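You operate a simulated robot arm through the tools that you are given. There is no shell and no other tool.

You run a simulated robot arm. Do the job below in one go: nothing can be reset, and whatever is moved stays where it is left.

TASK
Tidy up at the top of the chest lid. At the end: the silver block from the top of the chest lid is on the top of the steel bench; the green valve cap is in the wrenches drawer; whatever was shut is shut again. Leave all else as you found it, and nothing knocked over (what rides in a drawer may roll over). Set down upright: silver block.
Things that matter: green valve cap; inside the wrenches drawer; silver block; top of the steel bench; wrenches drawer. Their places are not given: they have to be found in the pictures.

It is judged by the outcome, as a careful person would: the job done as asked, and still so three seconds after it is handed in. It fails if anything else is knocked over, pushed out of place, dropped, spilled or broken. Lids that push on must go on centred and level and be pressed home; caps that screw on are set level and turned clockwise until they are tight.

THE ROBOT
A 7-joint arm with a two-finger parallel gripper, fixed in place. Base frame: the origin is at the foot of the arm, x ahead of it, y to its left, z up. Lengths are in m, angles in degrees, forces in N, time in s.
With the tool pointing down near the work surface it reaches from about 0.18 to 0.66 m from the base axis. Its first joint turns from -66.0 to 66.0 degrees. Payload 1.57 kg.
The tool frame sits at the grasp point between the pads (the TCP): z along the fingers, y along the line on which they close. The tips reach 0.03 m beyond it. The gripper opens to 0.11 m. The fingers are 0.024 m wide and 0.012 m thick; the gripper's body (0.048 by 0.112 m) begins 0.078 m behind the TCP.
Orientation is told as [roll, pitch, yaw] about the base's x, y, z axes, in that order, counted from this pose: with the fingers straight down and closing along the base's y, the tool's x points along the base's -x, its y along +y and its z along -z.

THE INTERFACE
- The arm moves only by the tool nudge_tool. Its argument "targets" is a list of rows, each a list of 7 numbers: the closure, from 0 (fully open) to 1 (shut), then the shift along the base's x, y, z in units of 250 mm (1.0 is 250 mm), then the turn, a rotation vector about the base's x, y, z in units of 180 degrees (1.0 is 180 degrees). In form: [[fingers, dx, dy, dz, wx, wy, wz], ...]. A call has 1 to 20 rows; each row is the pose to reach, as a shift and turn from the pose commanded when the call began. A call with a number of a shift or a turn outside -1 to 1 is refused whole. Rows are played at 5 a second. More than 0.05 m and 8.6 degrees between two rows, or a gripper value outside its range, and nothing of the call is played. Where a pose cannot be reached the arm comes as near as it can. A force on the tool above 40 N (or 10 N above the force at the start of the call, whichever is more), or a blocked arm, ends the call early, and 0.2 s more pass. Each finger travels about 0.108 m/s and halts on what it meets, pressing with about 33 N; the grip force reading is that of the motor and also rises with nothing between the fingers. The clock runs only during rows and for 0.2 s after the last one: add rows that repeat a pose to give the fingers time. The reply holds the time, the measured pose of the TCP, the force on the tool along the base axes, the opening and the grip force, in the units named above and with some noise, with the torque about the TCP (base axes, N m) and any sound that the robot's microphone picked up.
- Cameras (640 x 400 px; columns grow to the right, rows downward): "scene" is fixed at [0.1657, -0.3913, 1.4116]; the picture's right is [0.77, -0.64, 0.00], its down [-0.34, -0.41, -0.85] and it looks along [0.54, 0.66, -0.53] (base axes); focal length 214 px, centre (320, 200). "wrist" rides on the gripper at [0.07, 0.016, -0.141] in the tool frame; the picture's right is [-0.23, 0.97, 0.00], its down [-0.85, -0.20, -0.48] and it looks along [-0.47, -0.11, 0.88] (tool axes); focal length 222 px, centre (320, 200).
- capture(camera): a new picture of that camera. The clock stands still meanwhile.
- measure_at(camera, pixels): for up to 12 pixels [column, row] of the newest picture of that camera ("zoom" is the newest enlarged one), the place [x, y, z] in the base frame of the surface seen there, good to about 0.002 m. The clock stands still meanwhile.
- inspect(camera, box): a new picture of the part [left, top, right, bottom] of that camera's present view, enlarged. The clock stands still meanwhile.
- job_done(): hands the job in; it is judged then, once.

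Open the gripper and draw the arm clear of the work before you hand the job in, unless the task says otherwise.

The tools are called after ">>>" as name(argument=value, ...) on one line, values as JSON. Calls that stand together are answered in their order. nudge_tool: Moves the arm, as the interface text tells. Its arguments: {"type":"object","properties":{"targets":{"type":"array","items":{"type":"array","items":{"type":"number"}}}},"required":["targets"]} The other tools are called the same way: capture (camera) takes a picture; measure_at (camera, pixels) gives the place of the surface under pixels of a picture; inspect (camera, box) takes an enlarged picture of a part of a camera's view; job_done () hands the job in.

At the start:

```text
t: 0.0
tool_pos: [0.3592, 0.0146, 1.2826]
tcp_rot: [0.0, 0.1, 0.1]
contact_force: [0.9, 0.6, 0.0]
moment: [-0.04, 0.03, 0.03]
grip_width: 0.1099
finger_force: 0.1
```

scene: 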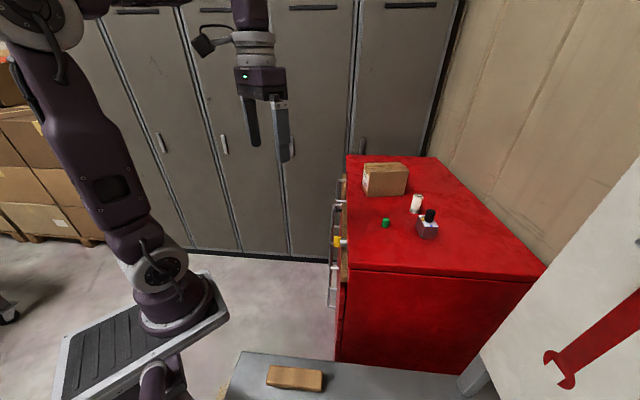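
wrist: 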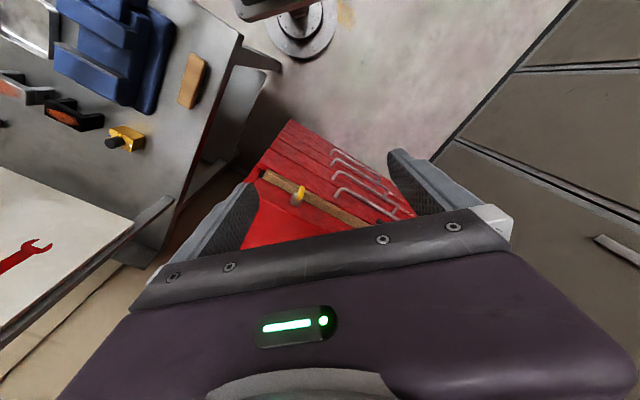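

The scene picture shows a red chest with items on top (box at 385,180; white thing 416,204; green thing 386,223; dark/silver thing 428,224) and drawers on its left face. I'll zoom in on the chest and the bench.

>>> inspect(camera="scene", box=[320, 140, 480, 240])

>>> capture(camera="wrist")

```text
4.00 times, centred on (400, 190) of scene
```

zoom: 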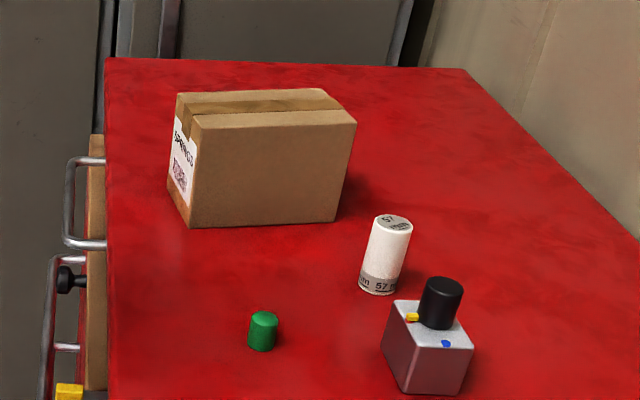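

```text
taken
```

wrist: 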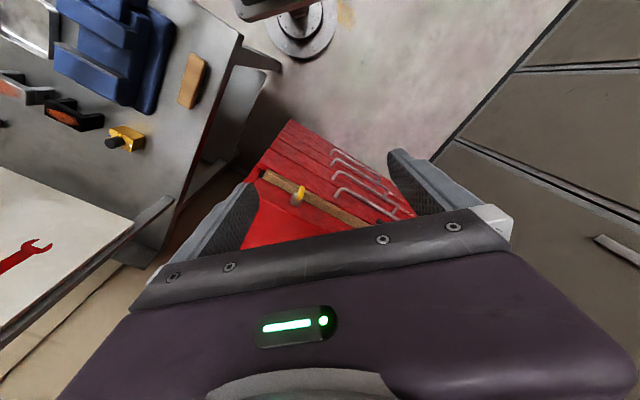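

The zoom shows the silver block with a black knob on top at (430,340), the green cap at (262,330), white roll at (385,255), and box. I'll measure them and other surfaces.

>>> measure_at(camera="zoom", pixels=[[263, 317], [262, 340], [440, 288], [405, 310], [462, 345], [425, 370], [390, 222], [378, 280], [195, 215], [330, 210], [110, 65], [462, 72]])

>>> measure_at(camera="scene", pixels=[[348, 268], [540, 270], [350, 160], [438, 158], [343, 290], [295, 378], [400, 378], [260, 370], [336, 242], [340, 188], [332, 280], [330, 300]])

>>> inspect(camera="scene", box=[300, 160, 380, 320])

>>> measure_at(camera="wrist", pixels=[[300, 195], [290, 125], [350, 160], [385, 205], [270, 180], [130, 135], [190, 80], [110, 60], [200, 150], [240, 40], [30, 95], [75, 115]])

```text
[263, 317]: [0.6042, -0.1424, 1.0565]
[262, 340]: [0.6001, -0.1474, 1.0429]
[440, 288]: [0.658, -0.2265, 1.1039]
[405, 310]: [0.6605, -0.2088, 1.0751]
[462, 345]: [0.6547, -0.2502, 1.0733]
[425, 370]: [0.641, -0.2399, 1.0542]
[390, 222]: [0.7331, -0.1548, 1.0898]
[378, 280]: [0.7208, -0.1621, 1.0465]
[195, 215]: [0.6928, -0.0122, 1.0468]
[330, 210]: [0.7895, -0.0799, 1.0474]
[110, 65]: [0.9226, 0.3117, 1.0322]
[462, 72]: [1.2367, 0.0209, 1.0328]
```

```text
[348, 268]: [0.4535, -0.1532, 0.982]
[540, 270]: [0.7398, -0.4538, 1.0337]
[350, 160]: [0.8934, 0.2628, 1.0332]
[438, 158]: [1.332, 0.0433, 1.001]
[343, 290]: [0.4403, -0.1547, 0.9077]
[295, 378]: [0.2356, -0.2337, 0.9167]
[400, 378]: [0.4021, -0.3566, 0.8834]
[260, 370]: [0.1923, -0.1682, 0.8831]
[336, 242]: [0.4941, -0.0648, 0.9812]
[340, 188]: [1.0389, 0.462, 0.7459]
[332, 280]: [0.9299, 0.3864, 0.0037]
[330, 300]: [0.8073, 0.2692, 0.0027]
```

```text
2.50 times, centred on (340, 240) of scene
```

zoom: 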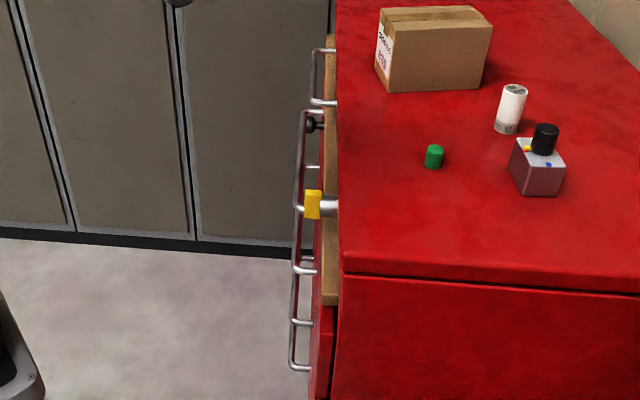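

```text
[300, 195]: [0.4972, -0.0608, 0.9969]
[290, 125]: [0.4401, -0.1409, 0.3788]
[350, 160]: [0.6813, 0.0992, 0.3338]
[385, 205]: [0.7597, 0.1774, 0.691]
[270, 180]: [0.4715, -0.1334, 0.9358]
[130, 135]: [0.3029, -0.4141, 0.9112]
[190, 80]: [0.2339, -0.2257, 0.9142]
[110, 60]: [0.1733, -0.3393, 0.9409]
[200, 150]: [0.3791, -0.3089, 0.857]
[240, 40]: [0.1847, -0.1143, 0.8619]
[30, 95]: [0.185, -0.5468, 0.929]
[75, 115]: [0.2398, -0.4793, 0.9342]
```

I see the chest's drawer face runs diagonally from about (0.45,-0.15) to (0.9,0.29); there's a wooden bar with a yellow part at its top. I'll zoom the wrist view on the drawer front and the bench.

>>> inspect(camera="wrist", box=[230, 110, 430, 235])

>>> inspect(camera="wrist", box=[0, 0, 270, 169])

>>> inspect(camera="scene", box=[200, 320, 360, 400])

```text
3.20 times, centred on (330, 172) of wrist
```

zoom: 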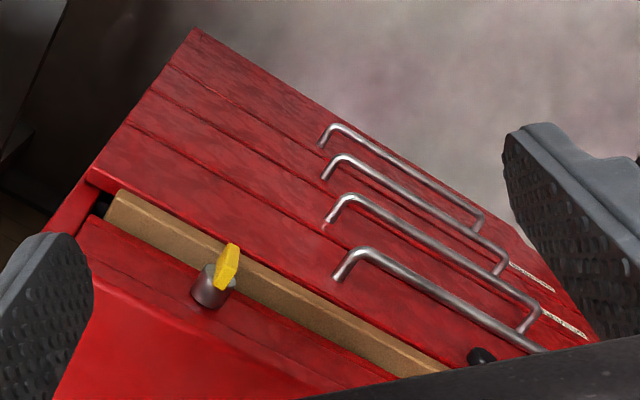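

```text
2.37 times, centred on (135, 84) of wrist
```

zoom: 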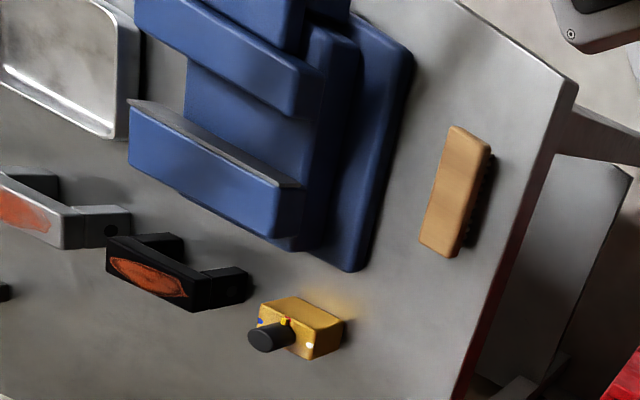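

```text
4.00 times, centred on (280, 360) of scene
```

zoom: 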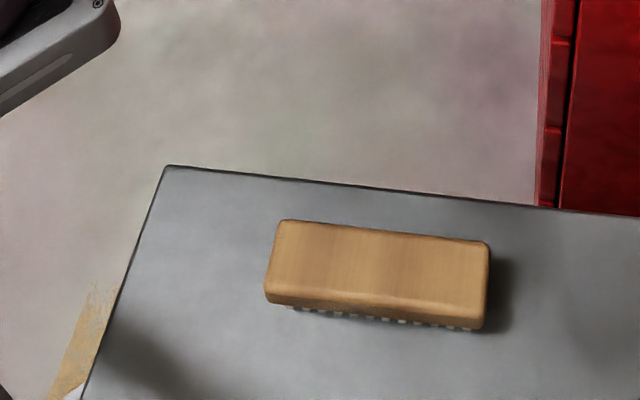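

The drawer front has four handles with labels on their right side, and a wooden bar with a yellow turn-piece across the top. I'll swing the wrist camera in front of the chest's drawer face to read labels, keeping well clear.

>>> nudge_tool(targets=[[0, 0.02, 0.1175, -0.09, -0.0136, -0.0246, -0.0213], [0, 0.04, 0.235, -0.18, -0.0273, -0.0492, -0.0426], [0, 0.06, 0.3525, -0.27, -0.0409, -0.0738, -0.0639], [0, 0.08, 0.47, -0.36, -0.0546, -0.0984, -0.0852], [0, 0.1, 0.5875, -0.45, -0.0682, -0.1229, -0.1065], [0, 0.12, 0.705, -0.54, -0.0818, -0.1475, -0.1278], [0, 0.14, 0.8225, -0.63, -0.0955, -0.1721, -0.1491], [0, 0.16, 0.94, -0.72, -0.1091, -0.1967, -0.1704]])

>>> capture(camera="wrist")

>>> capture(camera="scene")

```text
t: 1.8
tool_pos: [0.4009, 0.2503, 1.1031]
tcp_rot: [-10.6, -38.9, -28.4]
contact_force: [-1.1, 0.1, 0.0]
moment: [-0.03, -0.01, -0.01]
grip_width: 0.11
finger_force: 0.0
```

```text
taken
```

wrist: 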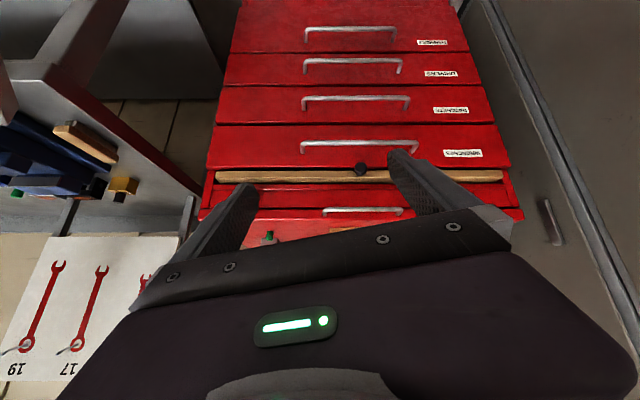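

```text
taken
```

scene: 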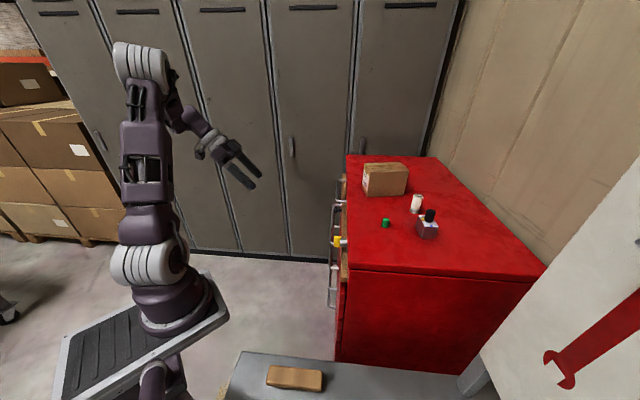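

The view is upside-down; four lower drawers with labels, plus a top drawer (handle at 362,211) and a wooden slab edge at row 177 with a black knob at (360,170). Zoom in on labels.

>>> inspect(camera="wrist", box=[390, 30, 500, 99])

>>> inspect(camera="wrist", box=[400, 90, 510, 159])

>>> inspect(camera="wrist", box=[200, 130, 360, 230])

>>> inspect(camera="wrist", box=[340, 130, 530, 249])

```text
5.80 times, centred on (445, 64) of wrist
```

zoom: 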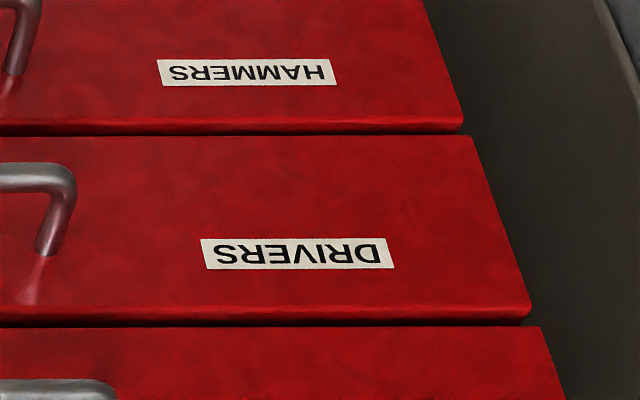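

```text
5.80 times, centred on (455, 124) of wrist
```

zoom: 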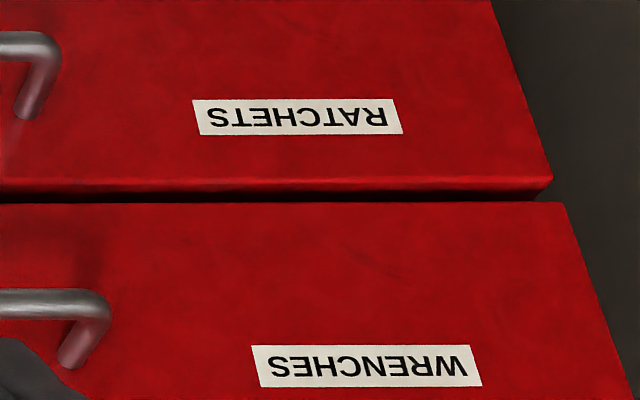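

```text
4.00 times, centred on (280, 180) of wrist
```

zoom: 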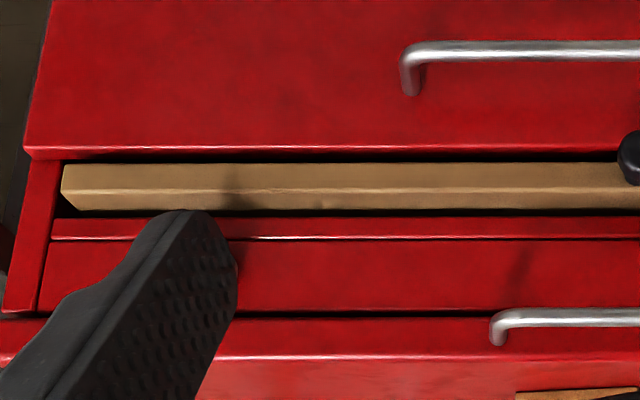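

```text
3.36 times, centred on (435, 190) of wrist
```

zoom: 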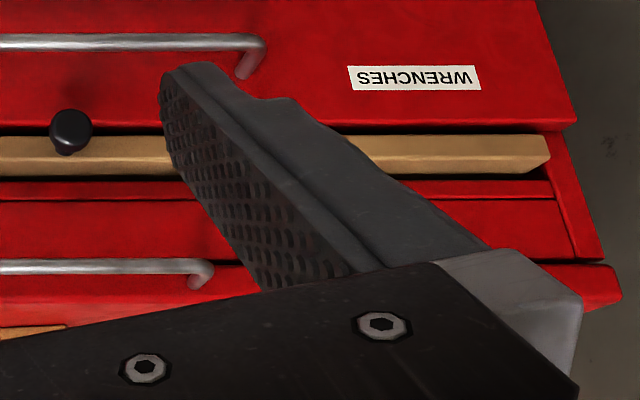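

The WRENCHES drawer is the one just under the wooden board (upside-down view, handle at about (360,147)). I'll measure the handle, drawer front, board and knob.

>>> measure_at(camera="wrist", pixels=[[303, 144], [330, 141], [360, 141], [390, 140], [414, 144], [360, 155], [240, 135], [480, 130], [240, 177], [480, 176], [360, 170], [362, 211]])

>>> measure_at(camera="wrist", pixels=[[325, 97], [385, 97], [240, 164], [480, 163], [220, 122], [490, 122], [268, 238], [300, 220], [250, 205], [502, 180], [215, 180], [510, 215]])

```text
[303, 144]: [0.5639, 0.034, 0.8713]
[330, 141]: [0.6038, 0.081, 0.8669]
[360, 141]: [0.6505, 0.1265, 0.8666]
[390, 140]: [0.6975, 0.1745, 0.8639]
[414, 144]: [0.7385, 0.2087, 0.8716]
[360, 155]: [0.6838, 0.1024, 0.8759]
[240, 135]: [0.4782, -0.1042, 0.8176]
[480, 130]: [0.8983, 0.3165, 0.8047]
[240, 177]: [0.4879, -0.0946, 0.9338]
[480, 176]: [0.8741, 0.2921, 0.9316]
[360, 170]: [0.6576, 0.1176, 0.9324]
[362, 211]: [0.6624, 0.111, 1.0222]
```

```text
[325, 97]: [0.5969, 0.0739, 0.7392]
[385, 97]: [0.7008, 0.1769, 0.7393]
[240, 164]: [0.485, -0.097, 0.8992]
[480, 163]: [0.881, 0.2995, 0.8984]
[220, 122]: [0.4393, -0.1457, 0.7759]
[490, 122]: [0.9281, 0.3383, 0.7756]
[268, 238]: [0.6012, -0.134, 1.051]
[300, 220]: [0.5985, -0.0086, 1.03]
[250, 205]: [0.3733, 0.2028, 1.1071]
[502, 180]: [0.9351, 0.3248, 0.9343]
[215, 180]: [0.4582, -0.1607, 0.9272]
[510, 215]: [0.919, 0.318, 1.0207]
```

The drawer front is a plane at n≈-0.412 (n=(-0.707,0.707)), handle bar at z≈0.868 spanning about 0.25 m. The yellow piece is hidden behind the left finger; I'll shift the hand sideways (-x,-y) to see it between the fingers.

>>> nudge_tool(targets=[[0, -0.106, -0.106, 0, 0, 0, 0], [0, -0.212, -0.212, 0, 0, 0, 0], [0, -0.318, -0.318, 0, 0, 0, 0], [0, -0.424, -0.424, 0, 0, 0, 0], [0, -0.424, -0.424, 0, 0, 0, 0]])

>>> capture(camera="wrist")

>>> inspect(camera="wrist", box=[250, 130, 410, 230])

```text
t: 3.0
tool_pos: [0.2953, 0.1432, 1.104]
tcp_rot: [-10.8, -38.7, -28.4]
contact_force: [-0.2, 0.3, -0.2]
moment: [0.04, -0.03, 0.02]
grip_width: 0.11
finger_force: 0.1
```

```text
taken
```

wrist: 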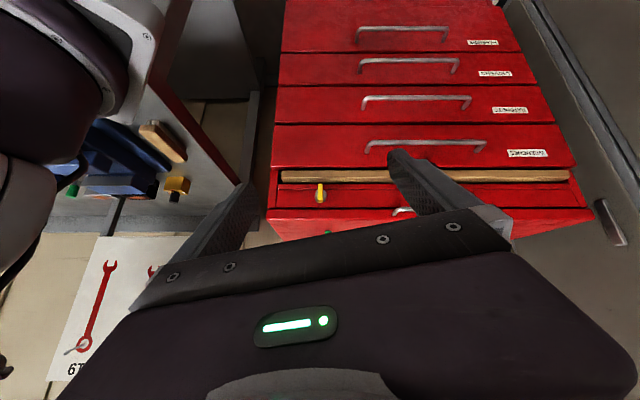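

```text
4.00 times, centred on (330, 180) of wrist
```

zoom: 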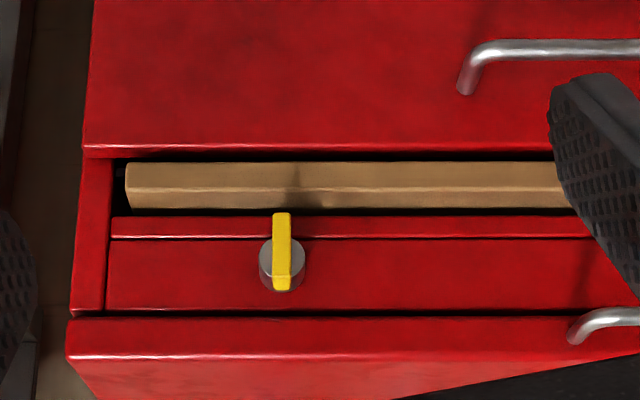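

The yellow piece is a turn-latch (grey hub with a yellow lever, vertical) on the panel above the board. Before acting, I'll look at the block and cap from above: raise the hand, level the tool, then move over the chest lid.

>>> nudge_tool(targets=[[0, 0.0433, -0.0953, 0.104, 0.0234, 0.0288, 0.0107], [0, 0.0867, -0.1907, 0.208, 0.0467, 0.0577, 0.0213], [0, 0.13, -0.286, 0.312, 0.07, 0.0865, 0.032], [0, 0.1733, -0.3813, 0.416, 0.0934, 0.1153, 0.0427], [0, 0.2167, -0.4767, 0.52, 0.1168, 0.1442, 0.0533], [0, 0.26, -0.572, 0.624, 0.1401, 0.173, 0.064]])

>>> nudge_tool(targets=[[0, 0.12, -0.1267, 0, 0, 0, 0], [0, 0.24, -0.2533, 0, 0, 0, 0], [0, 0.36, -0.38, 0, 0, 0, 0], [0, 0.48, -0.5067, 0, 0, 0, 0], [0, 0.6, -0.6333, 0, 0, 0, 0], [0, 0.72, -0.76, 0, 0, 0, 0], [0, 0.72, -0.76, 0, 0, 0, 0]])

>>> capture(camera="wrist")

```text
t: 4.4
tool_pos: [0.3592, 0.0003, 1.2595]
tcp_rot: [0.0, 0.1, -20.0]
contact_force: [0.0, -0.3, 0.0]
moment: [0.03, 0.03, 0.01]
grip_width: 0.1101
finger_force: 0.1
```

```text
t: 6.0
tool_pos: [0.5167, -0.1661, 1.2585]
tcp_rot: [0.0, 0.1, -20.0]
contact_force: [-0.2, -0.3, 0.6]
moment: [-0.02, -0.02, -0.01]
grip_width: 0.11
finger_force: 0.0
out of reach, approached as far as the arm can: row 6, 7
```

```text
taken
```

wrist: 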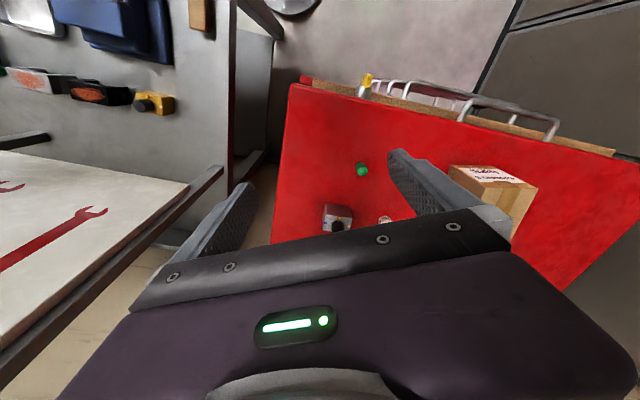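

The arm's reach ends near radius 0.54 at this height with the tool vertical. The block is visible at (338,218) and the cap at (362,169); zoom in to find the block's orientation.

>>> inspect(camera="wrist", box=[290, 150, 410, 225])

```text
5.33 times, centred on (350, 188) of wrist
```

zoom: 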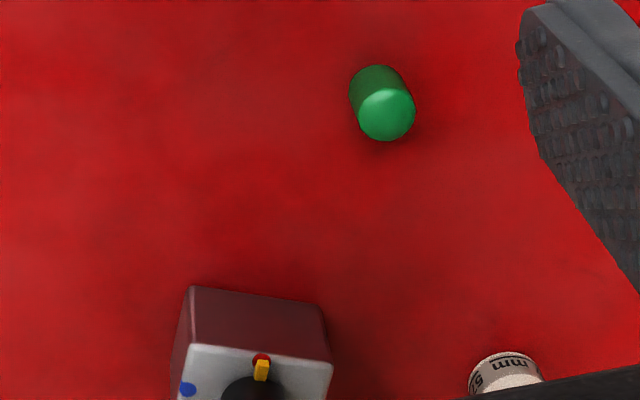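

>>> measure_at(camera="zoom", pixels=[[386, 112], [375, 80], [360, 100], [192, 348], [328, 364], [195, 290], [318, 306], [190, 385], [318, 390], [300, 375], [510, 365], [250, 320]])

>>> inspect(camera="scene", box=[370, 185, 450, 245])

```text
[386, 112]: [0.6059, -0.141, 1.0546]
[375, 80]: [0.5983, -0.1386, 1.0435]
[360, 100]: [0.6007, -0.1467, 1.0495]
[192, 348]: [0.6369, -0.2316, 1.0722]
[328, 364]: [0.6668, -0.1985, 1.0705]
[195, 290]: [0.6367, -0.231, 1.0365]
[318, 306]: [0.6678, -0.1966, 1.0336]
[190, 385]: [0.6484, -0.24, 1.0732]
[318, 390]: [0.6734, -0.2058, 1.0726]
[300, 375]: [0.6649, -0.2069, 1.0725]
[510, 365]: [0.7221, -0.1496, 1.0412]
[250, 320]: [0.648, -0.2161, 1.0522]
```

```text
6.67 times, centred on (410, 215) of scene
```

zoom: 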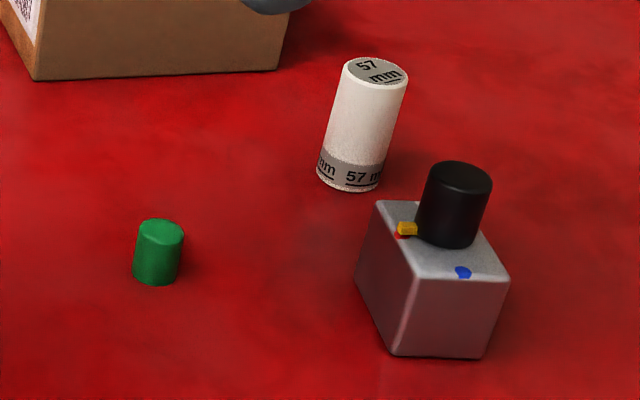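

Now measure the block's top corners, knob and cap in this scene zoom.

>>> measure_at(camera="zoom", pixels=[[377, 205], [416, 281], [507, 279], [393, 352], [481, 354], [360, 280], [455, 175], [443, 240], [407, 228], [462, 272], [160, 225], [157, 275]])

>>> measure_at(camera="zoom", pixels=[[425, 180], [488, 190], [490, 250], [487, 243], [140, 230], [182, 240], [398, 75], [335, 170], [318, 175], [380, 185], [250, 60], [45, 75]])

```text
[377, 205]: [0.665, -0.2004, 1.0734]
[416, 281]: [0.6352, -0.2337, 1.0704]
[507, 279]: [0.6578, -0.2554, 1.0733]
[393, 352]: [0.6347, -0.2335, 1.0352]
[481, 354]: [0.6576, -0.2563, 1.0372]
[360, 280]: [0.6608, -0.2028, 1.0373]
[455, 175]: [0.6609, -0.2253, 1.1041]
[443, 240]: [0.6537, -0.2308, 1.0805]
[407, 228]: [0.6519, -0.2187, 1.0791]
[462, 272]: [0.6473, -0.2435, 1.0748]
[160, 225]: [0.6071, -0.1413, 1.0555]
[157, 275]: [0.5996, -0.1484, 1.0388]
```

```text
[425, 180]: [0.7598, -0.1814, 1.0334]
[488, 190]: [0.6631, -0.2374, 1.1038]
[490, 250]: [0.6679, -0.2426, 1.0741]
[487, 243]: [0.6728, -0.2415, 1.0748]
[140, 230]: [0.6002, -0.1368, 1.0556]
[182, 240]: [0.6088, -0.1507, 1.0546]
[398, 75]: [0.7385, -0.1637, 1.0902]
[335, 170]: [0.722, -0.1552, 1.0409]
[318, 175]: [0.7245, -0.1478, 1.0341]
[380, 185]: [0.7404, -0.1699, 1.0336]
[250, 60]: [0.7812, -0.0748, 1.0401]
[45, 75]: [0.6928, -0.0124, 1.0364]
```

Block top corners give a 0.045 (along u) × 0.032 body centred near (0.661,-0.228), top z 1.073, with knob to 1.104. Now I'll measure the bench area in a new wrist picture for a free spot.

>>> measure_at(camera="wrist", pixels=[[200, 140], [210, 60], [215, 110], [150, 130], [100, 130], [180, 160], [160, 180], [100, 170], [215, 175], [228, 20], [60, 50], [175, 60]])

>>> inspect(camera="wrist", box=[0, 0, 290, 181])

```text
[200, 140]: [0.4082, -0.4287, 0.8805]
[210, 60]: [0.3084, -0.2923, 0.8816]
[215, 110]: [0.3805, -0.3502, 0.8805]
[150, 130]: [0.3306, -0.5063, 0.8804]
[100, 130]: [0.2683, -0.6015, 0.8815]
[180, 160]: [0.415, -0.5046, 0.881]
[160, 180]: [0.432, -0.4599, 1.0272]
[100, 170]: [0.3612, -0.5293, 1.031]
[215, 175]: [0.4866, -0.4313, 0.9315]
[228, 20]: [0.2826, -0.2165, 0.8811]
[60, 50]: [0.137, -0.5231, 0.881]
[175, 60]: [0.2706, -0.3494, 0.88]
```

```text
2.21 times, centred on (145, 90) of wrist
```

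zoom: 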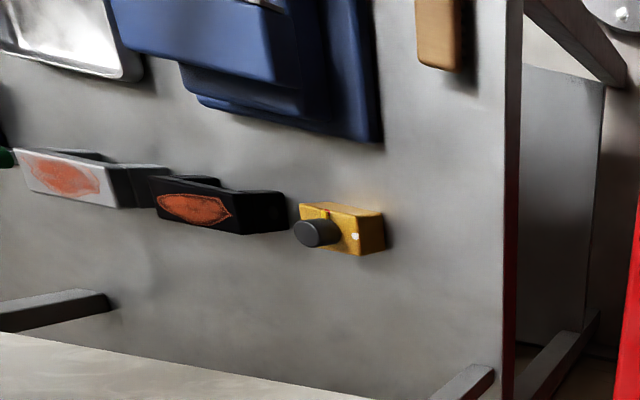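

The bench top is z≈0.881 with a gold block at about (0.30,-0.41), brush, vise and clamps. I'll move the camera over the bench's near corner for a proper look at the free area.

>>> nudge_tool(targets=[[0, -0.145, -0.07, -0.04, 0, 0, -0.0232], [0, -0.29, -0.14, -0.08, 0, 0, -0.0463], [0, -0.434, -0.208, -0.12, 0, 0, -0.0695], [0, -0.579, -0.277, -0.16, 0, 0, -0.0927], [0, -0.723, -0.347, -0.2, 0, 0, -0.1158], [0, -0.868, -0.416, -0.24, 0, 0, -0.139], [0, -0.868, -0.416, -0.24, 0, 0, -0.139]])

>>> capture(camera="wrist")

>>> capture(camera="scene")

```text
t: 7.6
tool_pos: [0.2999, -0.2705, 1.1988]
tcp_rot: [0.0, 0.0, -45.1]
contact_force: [-0.6, -0.4, 0.8]
moment: [0.01, 0.02, -0.01]
grip_width: 0.1099
finger_force: 0.0
```

```text
taken
```

wrist: 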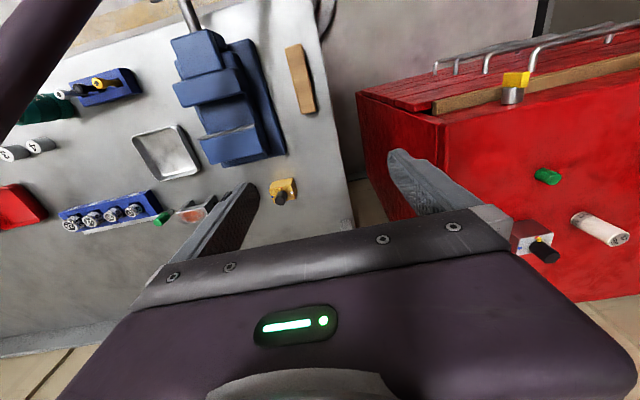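

```text
taken
```

scene: 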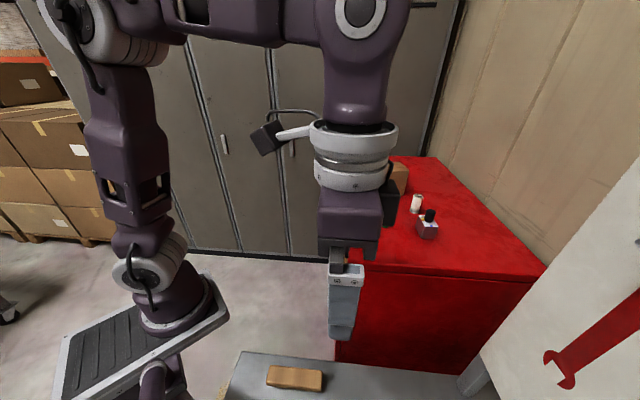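

The bench is visible: gold block at (283,190), vise at (220,90), brush at (300,80), and bench right edge from (320,20) to (352,210). Measuring the surface and edge points.

>>> measure_at(camera="wrist", pixels=[[300, 140], [320, 180], [330, 220], [300, 220], [345, 205], [335, 130], [320, 40], [285, 190], [283, 201], [265, 150], [305, 110], [270, 225]])

>>> inspect(camera="wrist", box=[200, 20, 400, 245])

```text
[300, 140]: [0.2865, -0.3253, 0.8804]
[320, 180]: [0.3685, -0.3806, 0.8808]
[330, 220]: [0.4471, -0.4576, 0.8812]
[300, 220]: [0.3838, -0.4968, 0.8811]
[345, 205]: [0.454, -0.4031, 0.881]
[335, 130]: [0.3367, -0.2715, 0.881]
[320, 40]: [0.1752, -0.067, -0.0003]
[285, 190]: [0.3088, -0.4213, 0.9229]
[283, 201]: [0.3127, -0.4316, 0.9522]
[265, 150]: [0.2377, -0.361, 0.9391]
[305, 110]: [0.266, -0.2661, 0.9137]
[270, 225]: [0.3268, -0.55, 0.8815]
```

```text
1.78 times, centred on (300, 132) of wrist
```

zoom: 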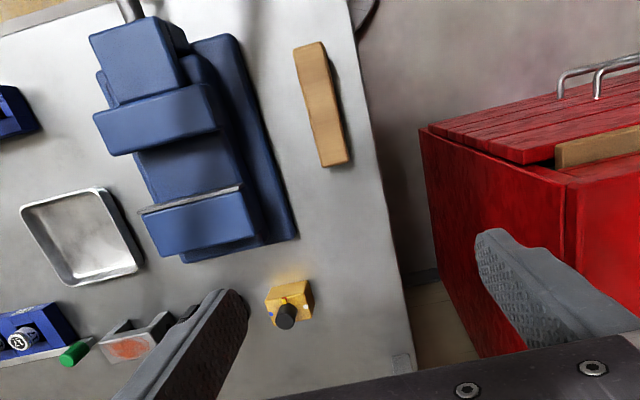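

The bench edge is at u≈0.05, with a free spot between brush and gold block near (0.304,-0.318). I'll now tilt the tool 30° toward heading -45° (fingers closing along u) and move toward the block, well above the chest lid.

>>> nudge_tool(targets=[[0.1, 0.144, 0.016, 0.02, -0.0236, -0.0236, 0], [0.2, 0.288, 0.032, 0.02, -0.0471, -0.0471, 0], [0.3, 0.432, 0.048, 0.02, -0.0707, -0.0707, 0], [0.36, 0.576, 0.064, 0.02, -0.0943, -0.0943, 0], [0.36, 0.72, 0.08, 0.02, -0.1178, -0.1178, 0], [0.36, 0.72, 0.08, 0.02, -0.1178, -0.1178, 0]])

>>> nudge_tool(targets=[[0.36, 0.147, 0.018, -0.034, 0, 0, 0], [0.36, 0.294, 0.036, -0.068, 0, 0, 0], [0.36, 0.441, 0.054, -0.102, 0, 0, 0], [0.36, 0.588, 0.072, -0.136, 0, 0, 0], [0.36, 0.726, 0.088, -0.17, 0, 0, 0], [0.36, 0.726, 0.088, -0.17, 0, 0, 0]])

>>> capture(camera="wrist")

>>> capture(camera="scene")

```text
t: 9.0
tool_pos: [0.4804, -0.2492, 1.2037]
tcp_rot: [0.0, -30.0, -45.0]
contact_force: [0.3, 0.4, 0.1]
moment: [0.01, 0.03, 0.0]
grip_width: 0.0707
finger_force: 0.1
```

```text
t: 10.4
tool_pos: [0.6615, -0.2294, 1.1632]
tcp_rot: [0.0, -30.0, -45.0]
contact_force: [0.1, 0.1, -0.4]
moment: [-0.02, 0.02, -0.04]
grip_width: 0.0704
finger_force: 0.0
```

```text
taken
```

wrist: 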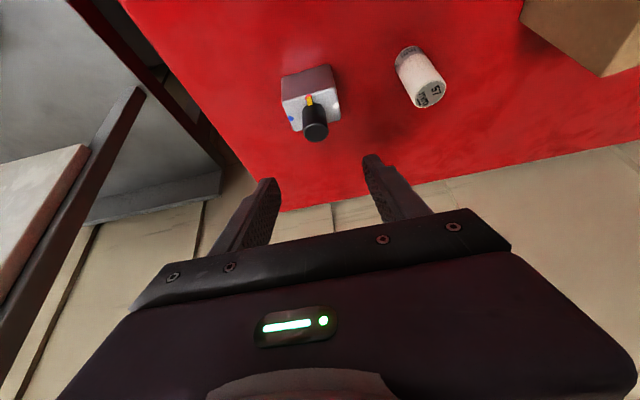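

```text
taken
```

scene: 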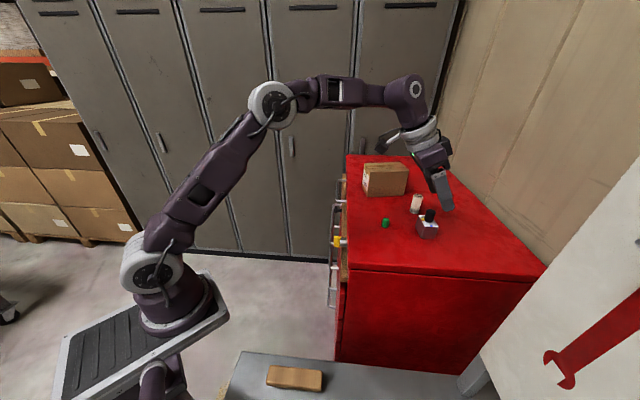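

The tool reached (0.6615,-0.2294,1.163) tilted 30°. Now I measure the block's top edges from this closer wrist view.

>>> inspect(camera="wrist", box=[265, 50, 355, 150])

```text
4.00 times, centred on (310, 100) of wrist
```

zoom: 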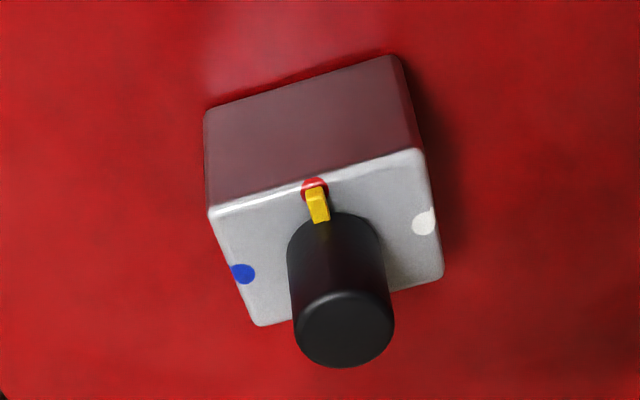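

>>> measure_at(camera="zoom", pixels=[[213, 215], [418, 154], [438, 274], [262, 320], [206, 125], [396, 62], [300, 330], [345, 290], [345, 355], [392, 325], [245, 305], [430, 215]])

```text
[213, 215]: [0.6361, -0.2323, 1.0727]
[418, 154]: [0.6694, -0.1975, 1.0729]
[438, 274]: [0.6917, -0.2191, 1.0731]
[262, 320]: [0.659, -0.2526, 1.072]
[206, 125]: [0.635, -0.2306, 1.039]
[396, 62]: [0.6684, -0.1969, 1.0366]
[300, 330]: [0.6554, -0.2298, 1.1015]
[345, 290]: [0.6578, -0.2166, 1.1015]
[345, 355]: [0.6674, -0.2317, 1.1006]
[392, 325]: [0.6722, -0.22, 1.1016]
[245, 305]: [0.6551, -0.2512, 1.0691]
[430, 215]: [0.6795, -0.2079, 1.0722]
```

Block top centre is (0.664,-0.2254), z 1.073, edges at ~46°. I'll shift slightly, and lower to TCP z≈1.070 so the tips stay ~4 mm above the lid with the fingers either side.

>>> nudge_tool(targets=[[0.36, -0.01, 0.036, 0, 0, 0, 0], [0.36, -0.01, 0.036, -0.12, 0, 0, 0], [0.36, -0.01, 0.036, -0.24, 0, 0, 0], [0.36, -0.01, 0.036, -0.32, 0, 0, 0], [0.36, -0.01, 0.036, -0.372, 0, 0, 0], [0.36, -0.01, 0.036, -0.372, 0, 0, 0]])

>>> capture(camera="wrist")

>>> inspect(camera="scene", box=[380, 170, 480, 250])

```text
t: 11.8
tool_pos: [0.6583, -0.2189, 1.0695]
tcp_rot: [0.0, -30.0, -45.0]
contact_force: [-0.7, -0.5, 0.0]
moment: [0.02, 0.01, 0.01]
grip_width: 0.0704
finger_force: 0.2
```

```text
taken
```

wrist: 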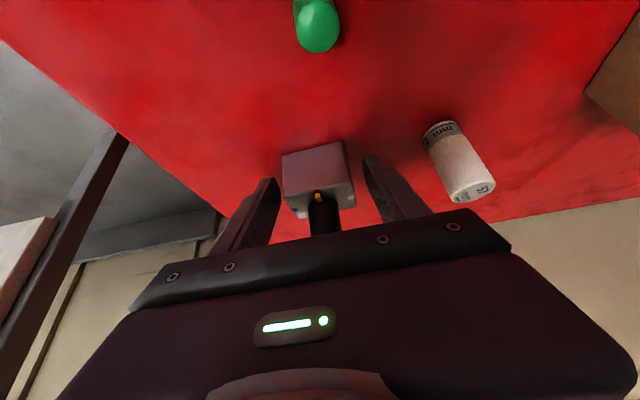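

```text
5.00 times, centred on (430, 210) of scene
```

zoom: 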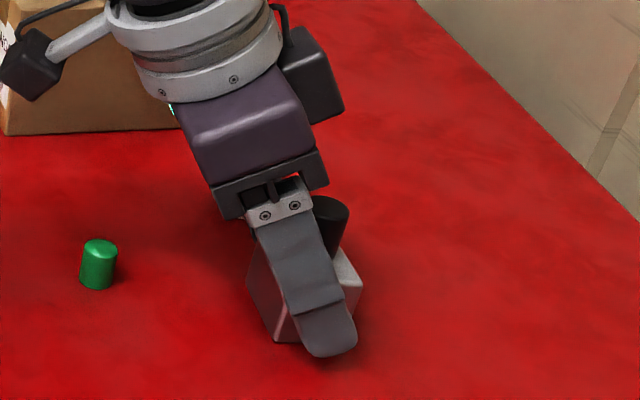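

The fingers straddle the block (wrist view: block at (318,180) between fingers). Closing now.

>>> nudge_tool(targets=[[0.5, 0, 0, 0, 0, 0, 0], [0.6, 0, 0, 0, 0, 0, 0], [0.8, 0, 0, 0, 0, 0, 0], [0.8, 0, 0, 0, 0, 0, 0]])

>>> capture(camera="wrist")

```text
t: 12.8
tool_pos: [0.6575, -0.2191, 1.0692]
tcp_rot: [0.0, -30.0, -45.0]
contact_force: [-0.5, -1.0, 0.4]
moment: [0.03, -0.03, 0.01]
grip_width: 0.0497
finger_force: 33.1
```

```text
taken
```

wrist: 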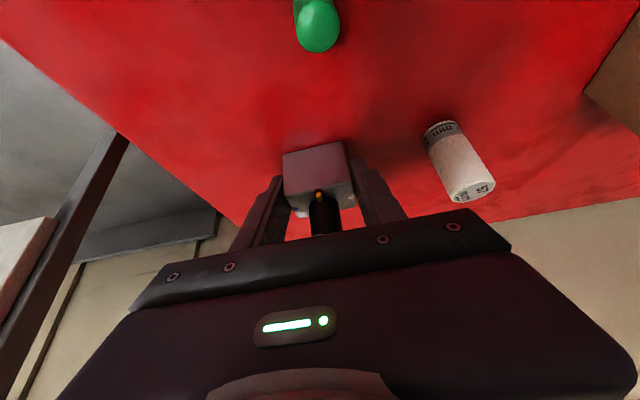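

The block is gripped (width 0.0497, force 33 N). Lifting 8 cm.

>>> nudge_tool(targets=[[0.8, 0, 0, 0.04, 0, 0, 0], [0.8, 0, 0, 0.12, 0, 0, 0], [0.8, 0, 0, 0.22, 0, 0, 0], [0.8, 0, 0, 0.32, 0, 0, 0], [0.8, 0, 0, 0.32, 0, 0, 0]])

>>> capture(camera="wrist")

>>> inspect(camera="scene", box=[380, 150, 480, 250])

```text
t: 14.0
tool_pos: [0.6588, -0.2189, 1.1481]
tcp_rot: [0.0, -30.0, -45.0]
contact_force: [-0.1, -0.5, -0.3]
moment: [0.02, 0.0, 0.02]
grip_width: 0.0218
finger_force: 0.2
```

```text
taken
```

wrist: 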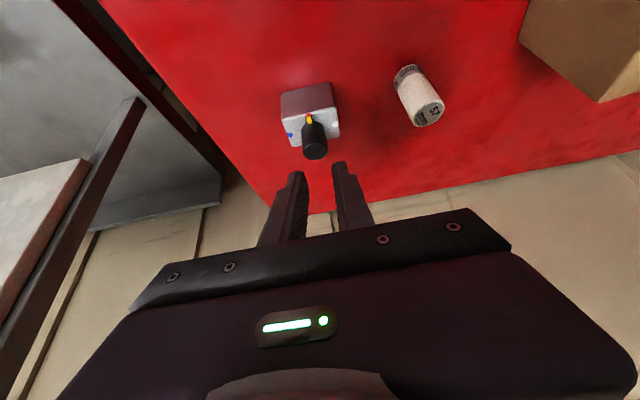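

```text
4.00 times, centred on (430, 200) of scene
```

zoom: 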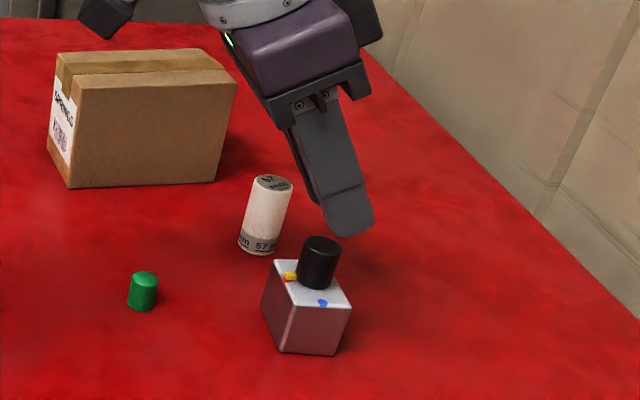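

The block slipped out: the fingers rose empty (width 0.0218) and the block still stands upright on the lid. It has a knob with a yellow pointer on a red dot and blue/white dots – it looks like a switchable magnet base. I'll check its position and look closely at the knob.

>>> inspect(camera="wrist", box=[265, 70, 355, 170])

>>> inspect(camera="scene", box=[405, 200, 455, 245])

```text
4.00 times, centred on (310, 120) of wrist
```

zoom: 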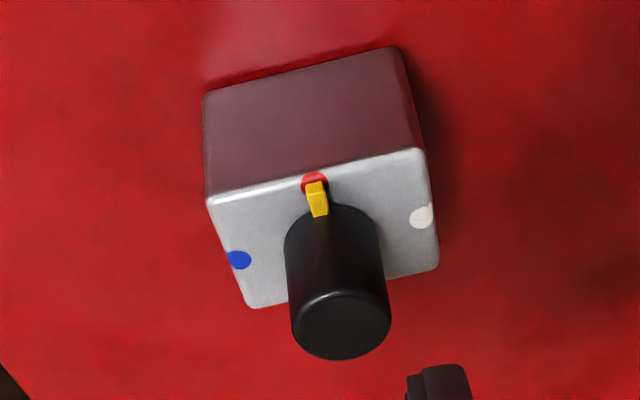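

```text
8.89 times, centred on (430, 222) of scene
```

zoom: 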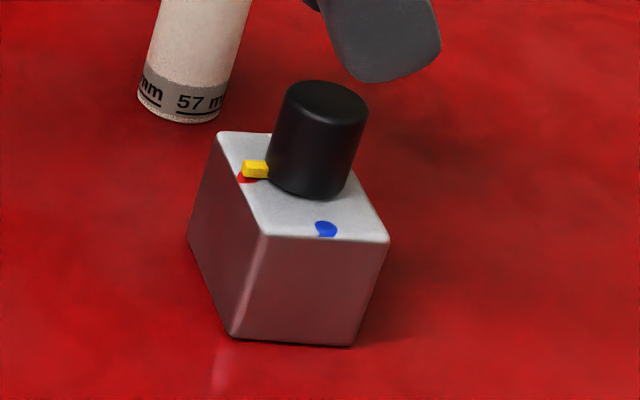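

The yellow pointer is on the red dot (n side); blue is on the -u end and white on the +u end, so the base is probably magnetised at red. First I'll test how upright the tool can be over the block (needed for turning the knob), raising slightly and un-tilting in steps.

>>> nudge_tool(targets=[[0.5, 0, 0, 0.08, 0, 0, 0], [0.4, 0, 0, 0.08, 0.0295, 0.0295, 0], [0.4, 0, 0, 0.08, 0.0589, 0.0589, 0], [0.4, 0, 0, 0.08, 0.0589, 0.0589, 0]])

```text
t: 15.0
tool_pos: [0.6576, -0.22, 1.1678]
tcp_rot: [0.1, -22.4, -44.9]
contact_force: [-0.5, 0.1, -0.1]
moment: [-0.02, -0.04, 0.02]
grip_width: 0.066
finger_force: 0.1
out of reach, approached as far as the arm can: row 3, 4
```

At z 1.168 the limit is about 22° of tilt, so 30° of tilt will do for the knob. Before turning it, I'll go look at the similar gold block on the bench to see where its pointer stands.

>>> nudge_tool(targets=[[0.2, -0.17, -0.015, 0.03, 0.02, 0.02, 0], [0, -0.34, -0.03, 0.06, 0.045, 0.045, 0], [0, -0.51, -0.05, 0.08, 0.0589, 0.0589, 0], [0, -0.68, -0.07, 0.1, 0.088, 0.088, 0], [0, -0.85, -0.09, 0.12, 0.088, 0.088, 0]])

>>> nudge_tool(targets=[[0, -0.15, 0, 0, 0, 0, 0], [0, -0.3, 0, 0, 0, 0, 0], [0, -0.45, -0.05, 0, 0, 0, 0], [0, -0.5, -0.08, 0, 0, 0, 0]])

>>> capture(camera="wrist")

```text
t: 16.2
tool_pos: [0.445, -0.2406, 1.1979]
tcp_rot: [0.0, 0.1, -45.0]
contact_force: [0.1, 0.1, 0.4]
moment: [0.01, -0.01, 0.03]
grip_width: 0.1101
finger_force: 0.1
```

```text
t: 17.2
tool_pos: [0.3205, -0.2631, 1.1989]
tcp_rot: [0.0, 0.0, -45.0]
contact_force: [0.4, -0.8, -0.5]
moment: [-0.01, 0.01, 0.01]
grip_width: 0.11
finger_force: 0.1
```

```text
taken
```

wrist: 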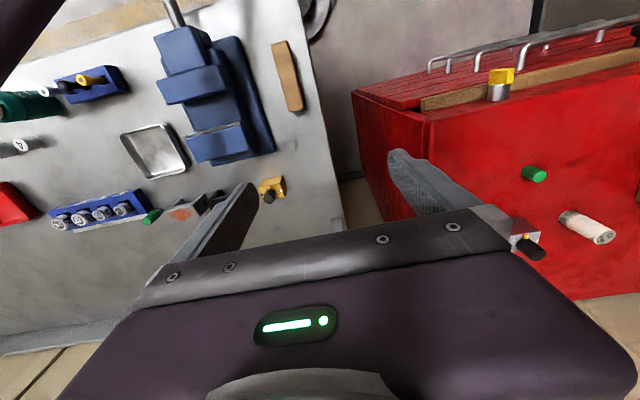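

The gold block is at (271,188). Zooming in on it and on the rest of the bench.

>>> inspect(camera="wrist", box=[250, 168, 300, 208])

>>> inspect(camera="wrist", box=[0, 40, 220, 240])

```text
10.00 times, centred on (275, 188) of wrist
```

zoom: 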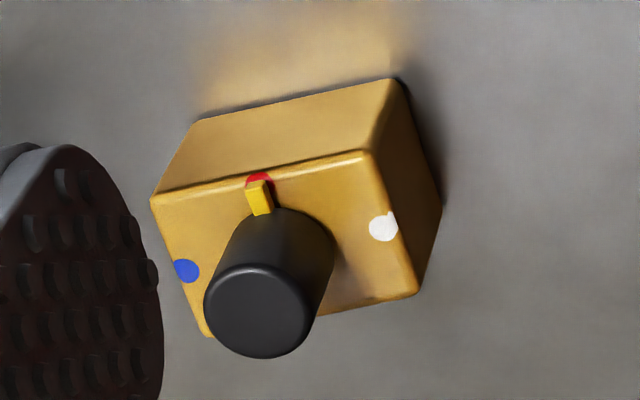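

```text
2.00 times, centred on (110, 140) of wrist
```

zoom: 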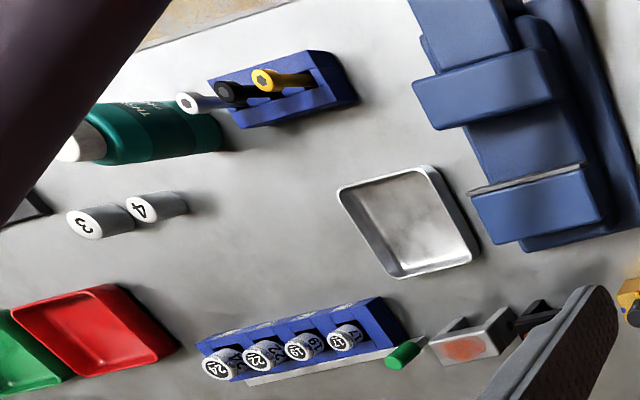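

Both pointers stand at red. There is also a small green thing on the bench near (152,216); let me zoom to see what it is so I don't mistake the valve cap.

>>> inspect(camera="wrist", box=[130, 190, 210, 240])

>>> inspect(camera="wrist", box=[505, 155, 565, 195])

>>> measure_at(camera="wrist", pixels=[[152, 216], [160, 213], [145, 220], [300, 150], [275, 140], [285, 115], [297, 108], [265, 205], [310, 190], [290, 170], [325, 165], [245, 150]])

```text
8.00 times, centred on (170, 215) of wrist
```

zoom: 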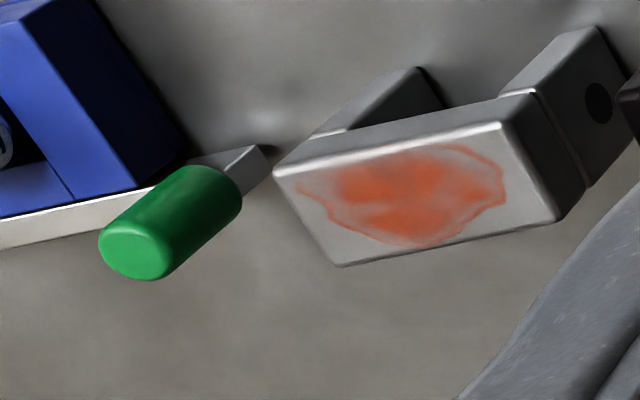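

```text
10.00 times, centred on (535, 175) of wrist
```

zoom: 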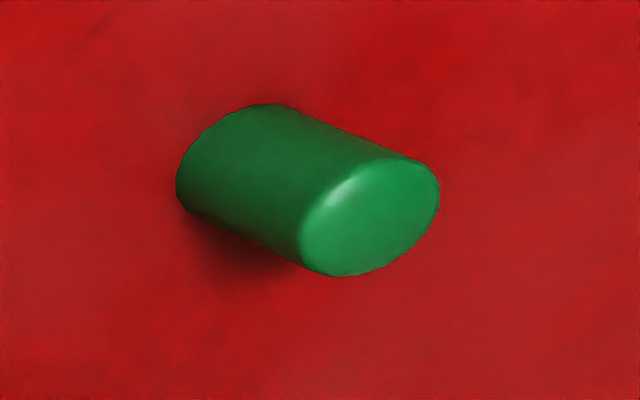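

```text
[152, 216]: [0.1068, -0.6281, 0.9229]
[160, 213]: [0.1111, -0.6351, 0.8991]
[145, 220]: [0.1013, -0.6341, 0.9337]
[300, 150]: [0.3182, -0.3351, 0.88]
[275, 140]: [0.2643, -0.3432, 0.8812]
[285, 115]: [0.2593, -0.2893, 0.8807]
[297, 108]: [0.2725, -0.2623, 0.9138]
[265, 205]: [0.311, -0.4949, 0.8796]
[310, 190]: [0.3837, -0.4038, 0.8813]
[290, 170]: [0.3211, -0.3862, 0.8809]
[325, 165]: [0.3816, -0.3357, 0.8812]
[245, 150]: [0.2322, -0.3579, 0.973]
```

The green item on the bench is a clamp handle, so the cap on the chest lid is the valve cap; bench spot around (0.318,-0.325) is free. Now I go back over the block with the tool tilted 30° at heading -64°, to grip the knob and turn it.

>>> nudge_tool(targets=[[0.2, 0.144, 0.0184, 0.01, -0.0273, -0.0194, -0.0206], [0.4, 0.288, 0.0368, 0.01, -0.0546, -0.0389, -0.0412], [0.5, 0.432, 0.0552, 0.01, -0.0818, -0.0583, -0.0619], [0.5, 0.576, 0.0736, 0.01, -0.1091, -0.0778, -0.0825], [0.5, 0.72, 0.092, 0.01, -0.1364, -0.0972, -0.1031], [0.5, 0.72, 0.092, 0.01, -0.1364, -0.0972, -0.1031]])

>>> nudge_tool(targets=[[0.5, 0.128, 0.0184, -0.032, 0, 0, 0], [0.5, 0.255, 0.0368, -0.064, 0, 0, 0], [0.5, 0.383, 0.0552, -0.096, 0, 0, 0], [0.5, 0.51, 0.0736, -0.128, 0, 0, 0], [0.5, 0.638, 0.092, -0.16, 0, 0, 0], [0.5, 0.638, 0.092, -0.16, 0, 0, 0]])

>>> capture(camera="wrist")

```text
t: 18.6
tool_pos: [0.4995, -0.2399, 1.2019]
tcp_rot: [0.0, -30.1, -64.1]
contact_force: [1.0, 0.3, 0.2]
moment: [-0.03, 0.01, 0.02]
grip_width: 0.0549
finger_force: 0.0
```

```text
t: 20.0
tool_pos: [0.6593, -0.2161, 1.1616]
tcp_rot: [0.0, -30.1, -64.1]
contact_force: [0.0, 0.8, 0.0]
moment: [-0.01, 0.0, 0.0]
grip_width: 0.0549
finger_force: 0.0
```

```text
taken
```

wrist: 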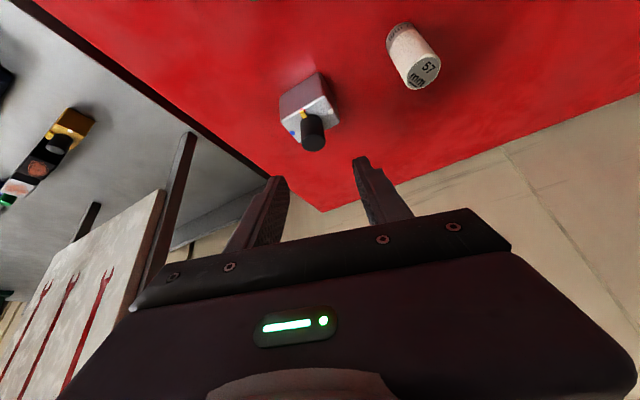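

The tool is over the block; measuring the knob top's rim in a zoom.

>>> inspect(camera="wrist", box=[275, 60, 355, 160])

```text
4.00 times, centred on (315, 110) of wrist
```

zoom: 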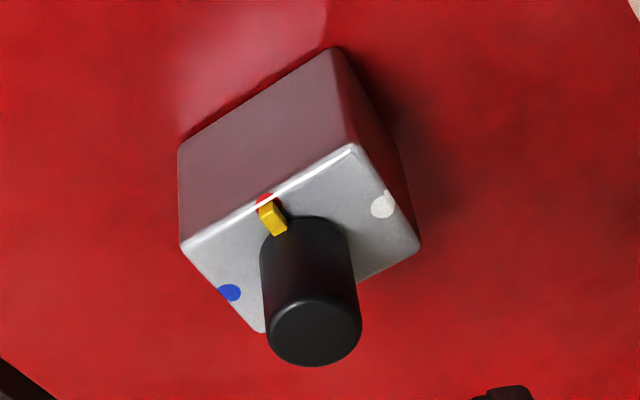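

>>> measure_at(camera="zoom", pixels=[[314, 303], [314, 360], [275, 330], [354, 330], [314, 332], [350, 150], [185, 245], [416, 245], [260, 325], [265, 215], [383, 204], [230, 292]])

```text
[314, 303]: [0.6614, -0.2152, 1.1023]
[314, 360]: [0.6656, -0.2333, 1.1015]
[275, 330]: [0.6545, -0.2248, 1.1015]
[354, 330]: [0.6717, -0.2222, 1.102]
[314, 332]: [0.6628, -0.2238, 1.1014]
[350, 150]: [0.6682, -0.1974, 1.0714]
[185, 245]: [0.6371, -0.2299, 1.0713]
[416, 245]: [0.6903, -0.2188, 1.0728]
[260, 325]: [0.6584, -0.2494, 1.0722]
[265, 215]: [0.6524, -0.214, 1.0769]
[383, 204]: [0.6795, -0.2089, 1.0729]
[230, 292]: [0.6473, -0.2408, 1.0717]
```

Knob axis is at (0.6633,-0.224), ~2 cm diameter, top 1.102. I'll dry-run the 90° counter-clockwise sweep (heading -64°→+26°) just above the knob to check the arm can do it.

>>> nudge_tool(targets=[[0.5, 0, 0, -0.06, 0, 0, 0], [0.5, -0.0041, -0.0023, -0.06, 0, 0, 0.0417], [0.5, -0.0078, -0.0052, -0.06, 0, 0, 0.0833], [0.5, -0.0112, -0.0085, -0.06, 0, 0, 0.125], [0.5, -0.0141, -0.0122, -0.06, 0, 0, 0.1667], [0.5, -0.0164, -0.0163, -0.06, 0, 0, 0.2083], [0.5, -0.0183, -0.0206, -0.06, 0, 0, 0.25], [0.5, -0.0195, -0.0252, -0.06, 0, 0, 0.2917], [0.5, -0.0201, -0.0298, -0.06, 0, 0, 0.3333], [0.5, -0.0201, -0.0346, -0.06, 0, 0, 0.375], [0.5, -0.0196, -0.0392, -0.06, 0, 0, 0.4167], [0.5, -0.0184, -0.0438, -0.06, 0, 0, 0.4583], [0.5, -0.0166, -0.0481, -0.06, 0, 0, 0.5], [0.5, -0.0166, -0.0481, -0.06, 0, 0, 0.5]])

>>> capture(camera="scene")

```text
t: 23.0
tool_pos: [0.6562, -0.2274, 1.1467]
tcp_rot: [0.1, -30.2, 26.1]
contact_force: [-0.6, -0.4, -0.2]
moment: [-0.01, -0.01, 0.0]
grip_width: 0.0549
finger_force: 0.1
```

```text
taken
```

scene: 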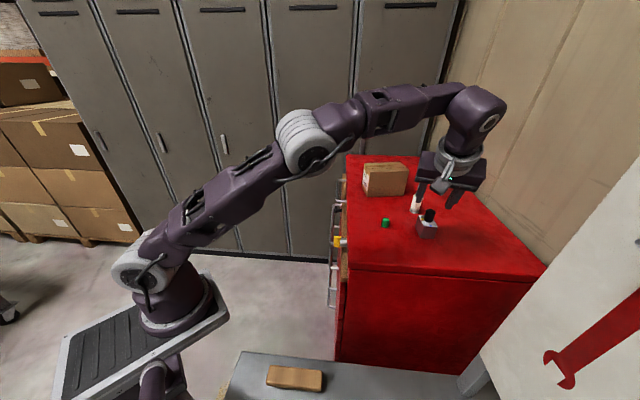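

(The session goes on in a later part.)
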